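You operate a simulated robot arm through the tools that you are given. There is no shell and no other tool. Be economical: measure what you need, move in short steps, check, and stop when the job is done.

Carry out the task below with a simulated robot arm. There is one attempt and no reset: what you move stays moved.

TASK
Open the hopper cover.
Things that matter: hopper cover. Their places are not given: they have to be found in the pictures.

It is judged by the outcome, as a careful person would: the job done as asked, and still so three seconds after it is handed in. It fails if anything else is knocked over, pushed out of place, dropped, spilled or broken.

THE ROBOT
A 7-joint arm with a two-finger parallel gripper, fixed in place. Base frame: the origin is at the foot of the arm, x ahead of it, y to its left, z up. Lengths are in mm, angles in degrees, forces in N, time in s.
Its first joint turns from -66.0 to 66.0 degrees. Payload 2.6 kg.
Tool frame: the origin (TCP) lies between the finger pads and is the grasp point; the fingertips stand 30 mm ahead of it; z points along the fingers, y is the line along which they close. The gripper opens to 94 mm. The fingers are 28 mm wide and 10 mm thick; the gripper's body (50 by 96 mm) begins 55 mm behind the TCP.
Orientation is told as [roll, pitch, yaw] about the base's x, y, z axes, in that order, counted from this pose: with the fingers straight down and closing along the base's y, the tool's x points along the base's -x, its y along +y and its z along -z.

THE INTERFACE
- The arm moves only by the tool apply_moves. Its argument "plan" is a list of rows, each a list of 7 numbers: the turn, a rotation vector about the tool's x, y, z in degrees, then the shift along the tool's x, y, z in mm, then the gripper command, from -1 (shut) to 1 (fully open), values between in proportion. In form: [[rx, ry, rz, x, y, z, claw], ...]. A call has 1 to 12 rows; each row is the pose to reach, as a shift and turn from the pose commanded when the call began, along the tool's axes at that moment. A row lasts 0.2 s, in which the tool goes at most 50 mm and 8.6 degrees; a call with a longer step from one row to the next is refused whole, and so is a gripper value outside its range. A pose out of reach is approached as far as the arm can. The call stops where the force on the tool passes 40 N (or 10 N more than at its start, if that is more) or the arm is blocked; 0.2 s more then pass. The fingers move at their own pace (about 72 mm/s each) and stop on an object; they squeeze with about 44 N. The grip force told is the motor's: it shows also when the fingers shut on nothing. Time passes only in rows, and 0.2 s behind the last, so rows that repeat a pose let the fingers close. It gives the time, the measured TCP pose, the force on the tool (base axes), the opening and the grip force at its end, in the units of the frame above (readings bear some noise).
- Cameras (640 x 400 px; columns grow to the right, rows downward): "scene" is fixed at [22.8, 417.3, 588]; the picture's right is [-0.89, -0.46, 0.00], its down [-0.16, 0.30, -0.94] and it looks along [0.43, -0.84, -0.34] (base axes); focal length 312 px, centre (320, 200). "wrist" rides on the gripper at [-37, 0, -58] in the tool frame; the picture's right is [0.00, -1.00, 0.00], its down [0.97, 0.00, -0.24] and it looks along [0.24, 0.00, 0.97] (tool axes); focal length 218 px, centre (320, 200).
- capture(camera): a new picture of that camera. No time passes.
- pixel_to_xyz(camera, pixels): for up to 12 pixels [column, row] of the newest picture of that camera ("zoom" is the newest enlarged one), the place [x, y, z] in the base frame of the surface seen there, good to about 2 mm. No time passes.
- close_up(camera, box): a new picture of the part [left, top, right, bottom] of that camera's present view, enlarged. No time passes.
- sign_off(): hands the job in; it is judged then, once.

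Work in short steps. Measure before you move; look again where a grasp or a placing could have gone wrong, and mend it. You have 60 turns and 16 pictures in all, the two below and enlarged ones among them. Open the gripper and draw the arm clear of the work before you hand the job in, unless the task says otherwise; then end with one line.

The tools are called after ">>>" as a command line: name --pt "numbers of a row" for each row, then --argument value for the rest, lists and objects as JSON in quotes. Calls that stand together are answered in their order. apply_moves: Moves the arm, as the interface text tells. Its arguments: {"type":"object","properties":{"plan":{"type":"array"}},"required":["plan"]} The other tools are called the same way: capture (camera) takes a picture; pixel_to_xyz (camera, pixels) gives the place of the surface under pixels of a picture; close_up (camera, box) takes an enlarged picture of a part of a camera's view; sign_off () hands the job in.

At the start:

```text
clock: 0.0
tcp_pos: [392.0, -169.4, 346.8]
tcp_rot: [-0.1, 0.1, 0.0]
force: [-0.6, 0.4, -1.0]
grip_width: 94.1
finger_force: 0.1
```

scene: 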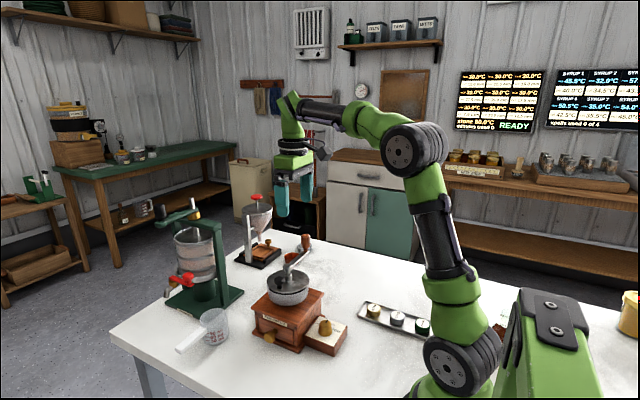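
wrist: 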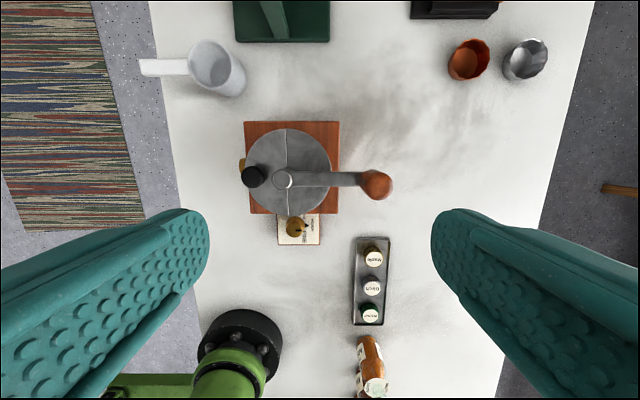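

The grinder with its hopper dome, black knob and crank is near (288,290) in the scene picture and (288,175) in the wrist picture. I enlarge both to see how the cover opens.

>>> close_up --camera "scene" --box '[230, 220, 370, 360]'

>>> close_up --camera "wrist" --box '[220, 100, 420, 260]'

```text
2.86 times, centred on (300, 290) of scene
```

zoom: 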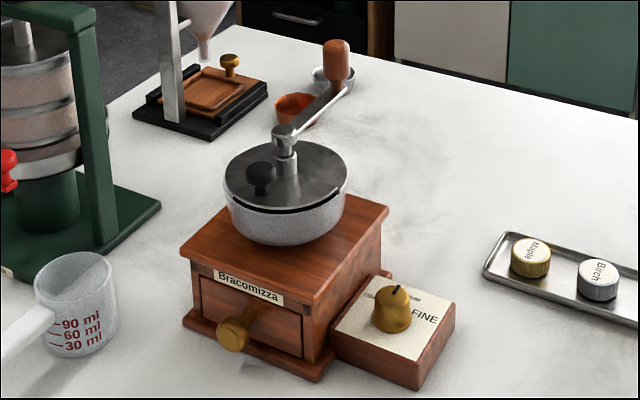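

```text
2.50 times, centred on (320, 180) of wrist
```

zoom: 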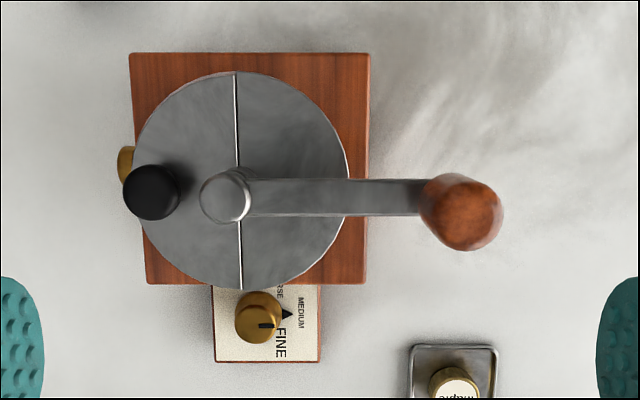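

The cover looks like a half disc with a black knob at zoom (151,192), split from the other half by a seam along x. I measure the knob, rim, seam, shaft and crank.

>>> pixel_to_xyz --camera "zoom" --pixels '[[151, 185], [130, 192], [172, 192], [225, 195], [190, 120], [190, 250], [237, 85], [240, 285], [300, 120], [345, 180], [340, 197], [462, 212]]'

>>> close_up --camera "scene" --box '[255, 240, 325, 310]'

```text
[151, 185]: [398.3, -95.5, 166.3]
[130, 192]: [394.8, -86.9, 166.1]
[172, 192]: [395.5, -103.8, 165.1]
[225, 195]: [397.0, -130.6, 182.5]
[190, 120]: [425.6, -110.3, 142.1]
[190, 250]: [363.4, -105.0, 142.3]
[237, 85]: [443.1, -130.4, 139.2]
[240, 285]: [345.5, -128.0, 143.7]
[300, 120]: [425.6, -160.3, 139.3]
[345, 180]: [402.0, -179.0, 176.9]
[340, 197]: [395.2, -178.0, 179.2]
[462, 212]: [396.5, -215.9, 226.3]
```

```text
5.71 times, centred on (290, 275) of scene
```

zoom: 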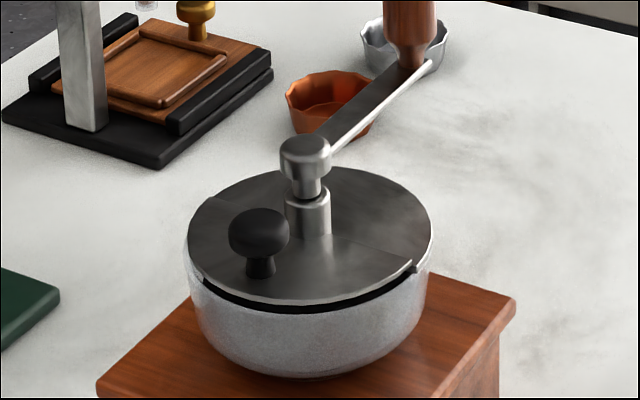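

The front half sits over a dark gap at zoom (330,300), with a step at the seam end (412,268). I measure heights from this view, including the table.

>>> pixel_to_xyz --camera "zoom" --pixels '[[258, 225], [262, 268], [300, 280], [225, 215], [395, 265], [420, 235], [380, 210], [310, 180], [320, 296], [320, 345], [500, 200], [305, 150]]'

```text
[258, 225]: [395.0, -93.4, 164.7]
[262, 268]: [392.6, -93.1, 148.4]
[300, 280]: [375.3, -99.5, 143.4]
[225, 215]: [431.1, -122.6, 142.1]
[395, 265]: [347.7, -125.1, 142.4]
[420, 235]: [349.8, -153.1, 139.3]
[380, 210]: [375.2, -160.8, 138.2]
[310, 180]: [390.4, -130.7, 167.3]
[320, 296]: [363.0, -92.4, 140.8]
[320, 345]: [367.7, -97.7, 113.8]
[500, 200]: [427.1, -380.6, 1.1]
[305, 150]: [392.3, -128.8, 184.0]
```

The table is at z≈1. The front half plate (z≈142) lies 3 mm above the rear half (z≈139), so it probably swivels about the shaft at (395,-130). The knob is at (395,-95) with its head at z 150–168. I turn the gripper 90° so it closes along x, clear of the shaft, and move above the knob.

>>> apply_moves --pt "0 0 -8 0 7 4 0" --pt "0 0 -16 0 14 8 0" --pt "0 0 -24 -1 21 12 0" --pt "0 0 -32 -1 28 16 0" --pt "0 0 -40 -1 35 20 0" --pt "0 0 -48 -2 42 24 0" --pt "0 0 -56 -2 49 28 0" --pt "0 0 -64 -2 56 32 0" --pt "0 0 -72 -3 63 36 0" --pt "0 0 -80 -3 70 40 0" --pt "0 0 -88 -3 74 45 0" --pt "0 0 -90 -3 74.5 50 0"

```text
clock: 2.6
tcp_pos: [395.6, -94.2, 295.7]
tcp_rot: [0.0, 0.0, 90.2]
force: [0.3, -0.1, -0.2]
grip_width: 46.9
finger_force: 0.0
```

The gripper is turned and sits above the knob. I descend to TCP z≈177 (tips ≈147), then look with the wrist camera before closing.

>>> apply_moves --pt "0 0 0 0 0 30 0" --pt "0 0 0 0 0 60 0" --pt "0 0 0 0 0 85 0" --pt "0 0 0 0 0 105 0" --pt "0 0 0 0 0 113 0" --pt "0 0 0 0 0 118 0" --pt "0 0 0 0 0 118 0"

>>> capture --camera "wrist"

```text
clock: 4.2
tcp_pos: [395.1, -94.6, 178.3]
tcp_rot: [0.0, 0.0, 90.0]
force: [1.7, -0.1, -0.4]
grip_width: 46.7
finger_force: 0.1
```

```text
10 pictures are left
```

wrist: 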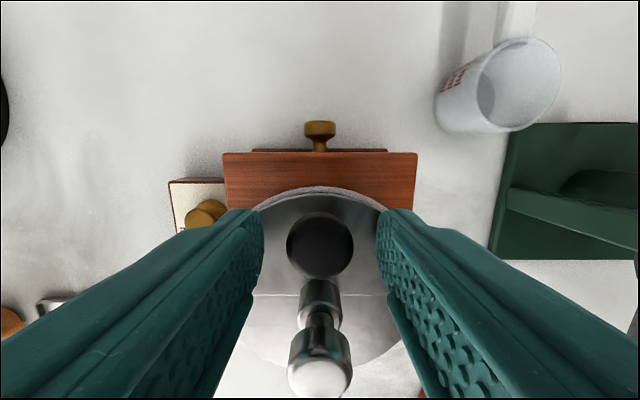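

The knob at (320,245) is centred between the fingers and nothing is touching. I close on it.

>>> apply_moves --pt "0 0 0 0 0 0 -0.5" --pt "0 0 0 0 0 0 -1" --pt "0 0 0 0 0 0 -1" --pt "0 0 0 0 0 0 -1"

```text
clock: 5.2
tcp_pos: [394.2, -94.1, 178.0]
tcp_rot: [0.0, -0.1, 90.0]
force: [0.7, 0.0, -2.4]
grip_width: 24.0
finger_force: 44.2
```

It holds the knob (24 mm, 44 N). I test a swivel of 12° clockwise about (394.5,-130), with R≈36.

>>> apply_moves --pt "0 0 4 0.1 -2.5 0 -1" --pt "0 0 8 0.35 -5 0 -1" --pt "0 0 12 0.8 -7.5 0 -1"

```text
clock: 5.8
tcp_pos: [394.7, -95.3, 178.1]
tcp_rot: [0.8, 0.1, 81.6]
force: [-9.4, 1.3, 6.6]
grip_width: 24.2
finger_force: 45.0
stopped in row 3: the force on the tool passed its limit (the readings are from after the stop); the commanded pose is now the measured one
```

It was blocked at x≈394.7, so it doesn't swivel that way. I test the other direction, counter-clockwise toward -x.

>>> apply_moves --pt "0 0 -8 0 0 0 -1" --pt "0 0 -12 0.4 2.5 0 -1" --pt "0 0 -16 1 4.9 0 -1" --pt "0 0 -20 1.8 7.3 0 -1"

```text
clock: 6.8
tcp_pos: [389.2, -97.5, 178.3]
tcp_rot: [0.8, -0.3, 101.8]
force: [-4.0, 7.8, -2.0]
grip_width: 24.2
finger_force: 45.0
```

It moved to x=389 with low force. I check whether the cover turned.

>>> close_up --camera "scene" --box '[240, 230, 340, 330]'

```text
4.00 times, centred on (290, 280) of scene
```

zoom: 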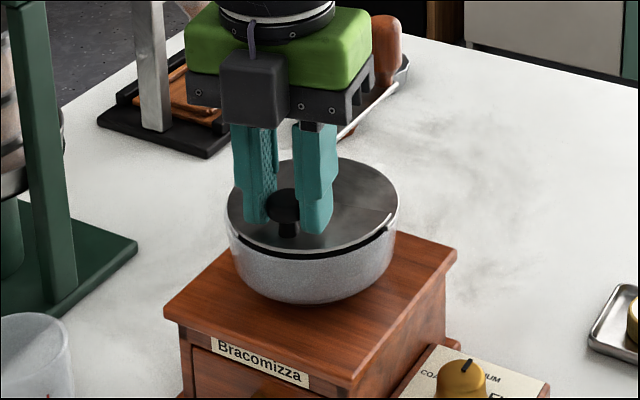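

The cover has turned about 9°: the seam end moved to zoom (392,215) and the left edge to (237,232). It swivels counter-clockwise, so I continue the arc to 50°.

>>> apply_moves --pt "0 0 -6 0.2 3.7 0 -1" --pt "0 0 -14 1.1 8.5 0 -1" --pt "0 0 -22 2.6 13.2 0 -1" --pt "0 0 -30 4.8 17.6 0 -1" --pt "0 0 -38 7.5 21.6 0 -1"

```text
clock: 8.1
tcp_pos: [368.8, -106.7, 177.9]
tcp_rot: [0.3, -0.7, 139.7]
force: [-1.6, 11.5, -7.1]
grip_width: 24.0
finger_force: 45.1
```

It follows at 50° with low force. Continue to 90°.

>>> apply_moves --pt "0 0 -8 0.4 4.9 0 -1" --pt "0 0 -16 1.4 9.7 0 -1" --pt "0 0 -24 3.2 14.2 0 -1" --pt "0 0 -32 5.4 18.5 0 -1" --pt "0 0 -40 8.3 22.4 0 -1"

>>> close_up --camera "scene" --box '[240, 230, 340, 330]'

```text
clock: 8.7
tcp_pos: [373.3, -110.3, 172.2]
tcp_rot: [0.7, -0.7, 155.8]
force: [-1.1, 0.5, 7.4]
grip_width: 24.1
finger_force: 44.9
stopped in row 3: the force on the tool passed its limit (the readings are from after the stop); the commanded pose is now the measured one
out of reach, approached as far as the arm can: row 2, 3
```

```text
4.00 times, centred on (290, 280) of scene
```

zoom: 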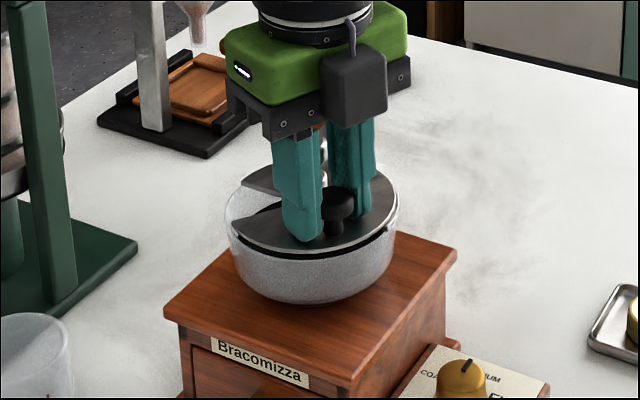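

The wrist joint reached its limit near yaw 156°, and the cover stayed at about 50°. I release, rise, and unwind the wrist to regrip from the reversed orientation.

>>> apply_moves --pt "0 0 0 0 0 -3 0" --pt "0 0 0 0 0 -5 0" --pt "0 0 0 0 0 -6 0" --pt "0 0 0 0 0 -30 0" --pt "0 0 0 0 0 -70 0" --pt "0 0 0 0 0 -100 0" --pt "0 0 8.4 0 0 -110 0" --pt "0 0 16.8 0 0 -110 0" --pt "0 0 25.2 0 0 -110 0" --pt "0 0 33.6 0 0 -110 0" --pt "0 0 42 0 0 -110 0" --pt "0 0 50.4 0 0 -110 0"

>>> apply_moves --pt "0 0 8.4 0 0 0 0" --pt "0 0 16.8 0 0 0 0" --pt "0 0 25.2 0 0 0 0" --pt "0 0 33.6 0 0 0 0" --pt "0 0 42 0 0 0 0" --pt "0 0 50.4 0 0 0 0" --pt "0 0 58.8 0 0 0 0" --pt "0 0 67.2 0 0 0 0" --pt "0 0 75.6 0 0 0 0" --pt "0 0 84 0 0 0 0" --pt "0 0 92.4 0 0 0 0" --pt "0 0 100.8 0 0 0 0"

>>> apply_moves --pt "0 0 8.4 0 0 0 0" --pt "0 0 16.8 0 0 0 0" --pt "0 0 25.2 0 0 0 0" --pt "0 0 34 0 0 0 0"

>>> capture --camera "wrist"

```text
clock: 11.3
tcp_pos: [373.8, -111.1, 282.4]
tcp_rot: [1.0, 0.2, 105.3]
force: [1.1, 0.1, -0.1]
grip_width: 46.9
finger_force: 0.2
out of reach, approached as far as the arm can: row 4, 5, 6, 7
```

```text
clock: 13.9
tcp_pos: [373.1, -110.2, 282.5]
tcp_rot: [-0.3, 0.9, 4.7]
force: [0.3, 0.2, -0.4]
grip_width: 46.8
finger_force: 0.1
```

```text
refused: row 4 steps farther than a row can; nothing moved
```

```text
7 pictures are left
```

wrist: 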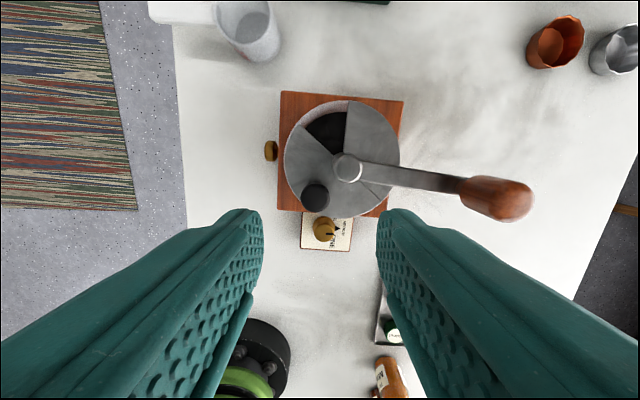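

The cover has swivelled and dark beans or hopper show at (328,130). I locate the knob, seam edges and crank.

>>> pixel_to_xyz --camera "wrist" --pixels '[[315, 193], [347, 166], [430, 181], [495, 198], [328, 130], [310, 150], [375, 140], [378, 192]]'

```text
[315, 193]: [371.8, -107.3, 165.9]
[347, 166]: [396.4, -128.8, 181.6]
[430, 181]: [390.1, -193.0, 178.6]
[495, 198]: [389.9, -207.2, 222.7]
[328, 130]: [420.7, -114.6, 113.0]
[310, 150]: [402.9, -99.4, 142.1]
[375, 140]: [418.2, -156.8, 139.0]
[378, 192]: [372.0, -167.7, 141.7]
```

Knob at (372,-107), i.e. θ≈46°. I turn to yaw ≈-40° and descend on it with the fingers closing along the tangent.

>>> apply_moves --pt "0 0 7.5 0.5 1 0 0" --pt "0 0 15 1 2 0 0" --pt "0 0 22.5 1.4 2.8 0 0" --pt "0 0 30 1.4 2.8 0 0" --pt "0 0 37.5 1.4 2.8 0 0" --pt "0 0 44.7 1.4 2.8 0 0" --pt "0 0 44.7 1.4 2.8 30 0" --pt "0 0 44.7 1.4 2.8 60 0" --pt "0 0 44.7 1.4 2.8 85 0" --pt "0 0 44.7 1.4 2.8 98 0" --pt "0 0 44.7 1.4 2.8 103 0" --pt "0 0 44.7 1.4 2.8 103 0"

>>> capture --camera "wrist"

```text
clock: 16.5
tcp_pos: [371.8, -109.3, 178.5]
tcp_rot: [-1.0, 0.4, -39.9]
force: [-1.0, 0.3, 0.1]
grip_width: 47.1
finger_force: 0.1
```

```text
6 pictures are left
```

wrist: 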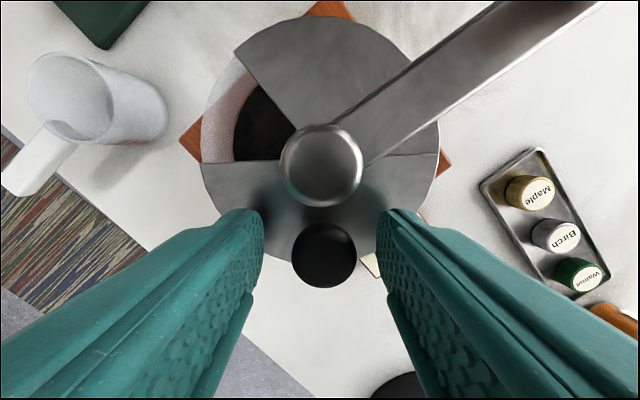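

The knob is centred between the fingers at (323,255). I close and then swivel on to about 86°.

>>> apply_moves --pt "0 0 0 0 0 0 -1" --pt "0 0 0 0 0 0 -1" --pt "0 0 0 0 0 0 -1" --pt "0 0 -8 0.1 -4.7 0 -1" --pt "0 0 -16 -0.7 -9.5 0 -1" --pt "0 0 -24 -2 -14 0 -1" --pt "0 0 -32 -3.9 -18.4 0 -1" --pt "0 0 -40 -6.4 -22.4 0 -1"

```text
clock: 18.3
tcp_pos: [362.1, -130.6, 180.8]
tcp_rot: [-0.5, 0.7, 0.5]
force: [25.0, -0.2, -15.5]
grip_width: 24.1
finger_force: 45.1
```

It follows, at about 88°. The inward force (25 N) suggests I'm about 1.5 mm outside the arc, so I correct inward and continue to about 106° with yaw fixed to keep the fingers clear of the crank arm.

>>> apply_moves --pt "0 0 0 -2 -1 1 -1" --pt "0 0 0 -2 -4.5 1 -1" --pt "0 0 0 -2.6 -9 1 -1" --pt "0 0 0 -3.2 -12 1 -1"

>>> capture --camera "wrist"

>>> close_up --camera "scene" --box '[240, 220, 350, 330]'

```text
clock: 19.3
tcp_pos: [364.6, -143.5, 177.5]
tcp_rot: [-0.4, 1.0, 0.1]
force: [-2.2, 10.2, 6.9]
grip_width: 23.9
finger_force: 44.8
```

```text
5 pictures are left
```

wrist: 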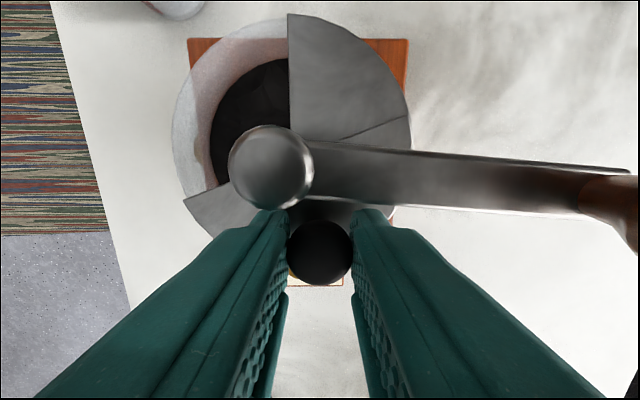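

```text
3.64 times, centred on (295, 275) of scene
```

zoom: 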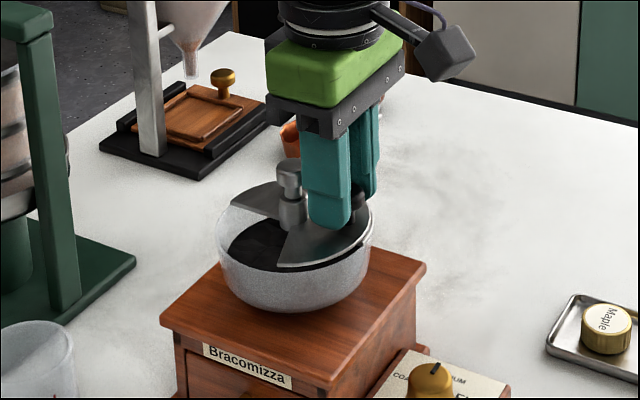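

θ is now ≈113° and the hopper mouth is clearly uncovered. I check how much room is left between the leading finger and the crank arm.

>>> pixel_to_xyz --camera "wrist" --pixels '[[380, 203], [450, 207], [400, 150], [370, 217], [320, 255], [520, 165], [550, 205]]'

```text
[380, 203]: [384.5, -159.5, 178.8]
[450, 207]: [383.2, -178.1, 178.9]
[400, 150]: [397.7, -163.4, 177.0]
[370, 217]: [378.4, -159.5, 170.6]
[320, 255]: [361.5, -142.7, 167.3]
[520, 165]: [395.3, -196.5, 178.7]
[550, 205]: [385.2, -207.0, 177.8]
```

There is 5 mm between finger and crank. I nudge about 7° more to see if the cover has reached its stop.

>>> apply_moves --pt "0 0 0 -0.6 -1.2 0 -1" --pt "0 0 0 -1.2 -2.5 0 -1" --pt "0 0 0 -1.8 -3.7 0 -1" --pt "0 0 0 -1.8 -4.5 0 -1"

```text
clock: 20.3
tcp_pos: [366.6, -146.1, 178.8]
tcp_rot: [-0.4, 1.0, 0.1]
force: [-3.4, 10.0, 2.8]
grip_width: 24.5
finger_force: 45.1
```

The grip is now boxed in between shaft and crank, but the force is still low, so there is no clear stop at θ≈119°. I release, lift, and go behind the knob with closed fingers to push it further.

>>> apply_moves --pt "0 0 0 0 0 0 0" --pt "0 0 0 0 0 0 0" --pt "0 0 0 0 0 -25 0" --pt "0 0 0 0 0 -50 0" --pt "0 0 0 8 14 -50 -1" --pt "0 0 0 14 27 -50 -1" --pt "0 0 0 14 27 -50 -1" --pt "0 0 0 14 27 -50 -1" --pt "0 0 0 14 27 -25 -1" --pt "0 0 0 14 27 -8 -1" --pt "0 0 0 14 27 0 -1" --pt "0 0 0 14 27 0 -1"

>>> capture --camera "wrist"

```text
clock: 22.9
tcp_pos: [352.5, -120.6, 179.3]
tcp_rot: [-0.5, 0.9, 0.1]
force: [0.1, -0.9, 0.9]
grip_width: 0.0
finger_force: 33.1
```

```text
3 pictures are left
```

wrist: 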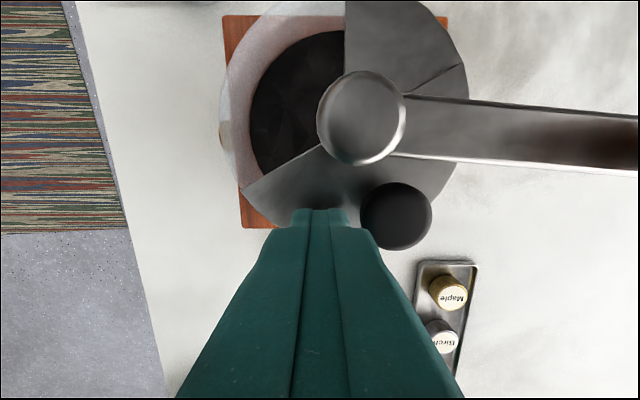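

The closed fingers sit behind the knob (395,215). I push it along the arc in small steps.

>>> apply_moves --pt "0 0 0 -0.5 -4 0 -1" --pt "0 0 0 -1 -7 0 -1" --pt "0 0 0 -1.4 -10 0 -1" --pt "0 0 0 -1.8 -13 0 -1" --pt "0 0 0 -2 -16 0 -1" --pt "0 0 0 -2.8 -19 0 -1"

```text
clock: 24.1
tcp_pos: [354.1, -126.5, 178.7]
tcp_rot: [0.4, 1.2, 0.2]
force: [-2.9, 4.5, 2.3]
grip_width: 0.0
finger_force: 33.0
stopped in row 5: the force on the tool passed its limit (the readings are from after the stop); the commanded pose is now the measured one
```

The push hit a hard limit (40 N) with the knob still at about 120°, clear of the crank, so the cover is at its end stop. I back off, lift clear and look.

>>> apply_moves --pt "0 0 0 2 5 0 -1" --pt "0 0 0 2 5 -30 -1" --pt "0 0 0 2 5 -70 -1" --pt "0 0 0 2 5 -110 -0.5" --pt "0 0 0 2 5 -150 0.5" --pt "0 0 0 40 5 -170 1" --pt "0 0 0 80 5 -170 1" --pt "0 0 0 90 5 -170 1" --pt "0 0 0 90 5 -170 1"

>>> close_up --camera "scene" --box '[210, 200, 370, 360]'

```text
clock: 26.1
tcp_pos: [267.3, -123.9, 350.8]
tcp_rot: [0.3, 1.1, 0.2]
force: [-0.8, 0.7, -0.1]
grip_width: 94.1
finger_force: 0.1
```

```text
2.50 times, centred on (290, 280) of scene
```

zoom: 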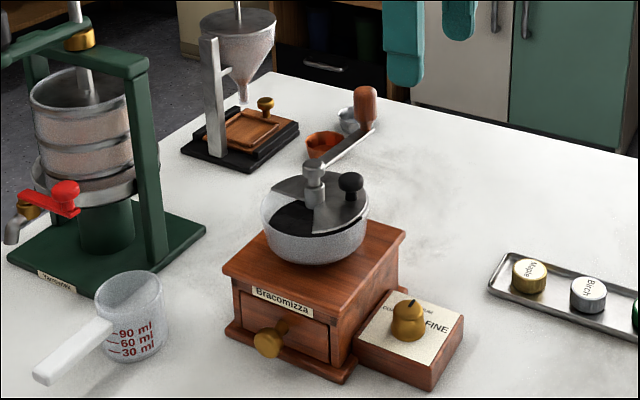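

The hopper mouth is open and the knob has swivelled to the far right. I check the crank handle and base against their starting places.

>>> pixel_to_xyz --camera "zoom" --pixels '[[366, 92], [340, 150], [314, 168], [351, 180], [291, 215], [222, 274], [405, 233]]'

```text
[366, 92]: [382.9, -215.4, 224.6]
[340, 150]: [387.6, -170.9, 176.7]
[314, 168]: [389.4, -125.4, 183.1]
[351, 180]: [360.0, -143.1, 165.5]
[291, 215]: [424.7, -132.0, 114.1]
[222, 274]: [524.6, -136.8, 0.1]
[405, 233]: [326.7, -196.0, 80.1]
```

The base, drawer and dial are at their starting pixels. The cover is open and stable, the gripper is open and the arm is clear, so I hand it in.

>>> sign_off

```text
The job is handed in.
```

The hopper cover is open: I swivelled it about 120° to its end stop. The grinder's crank handle ended up roughly 5° from where it started, and I left it there.
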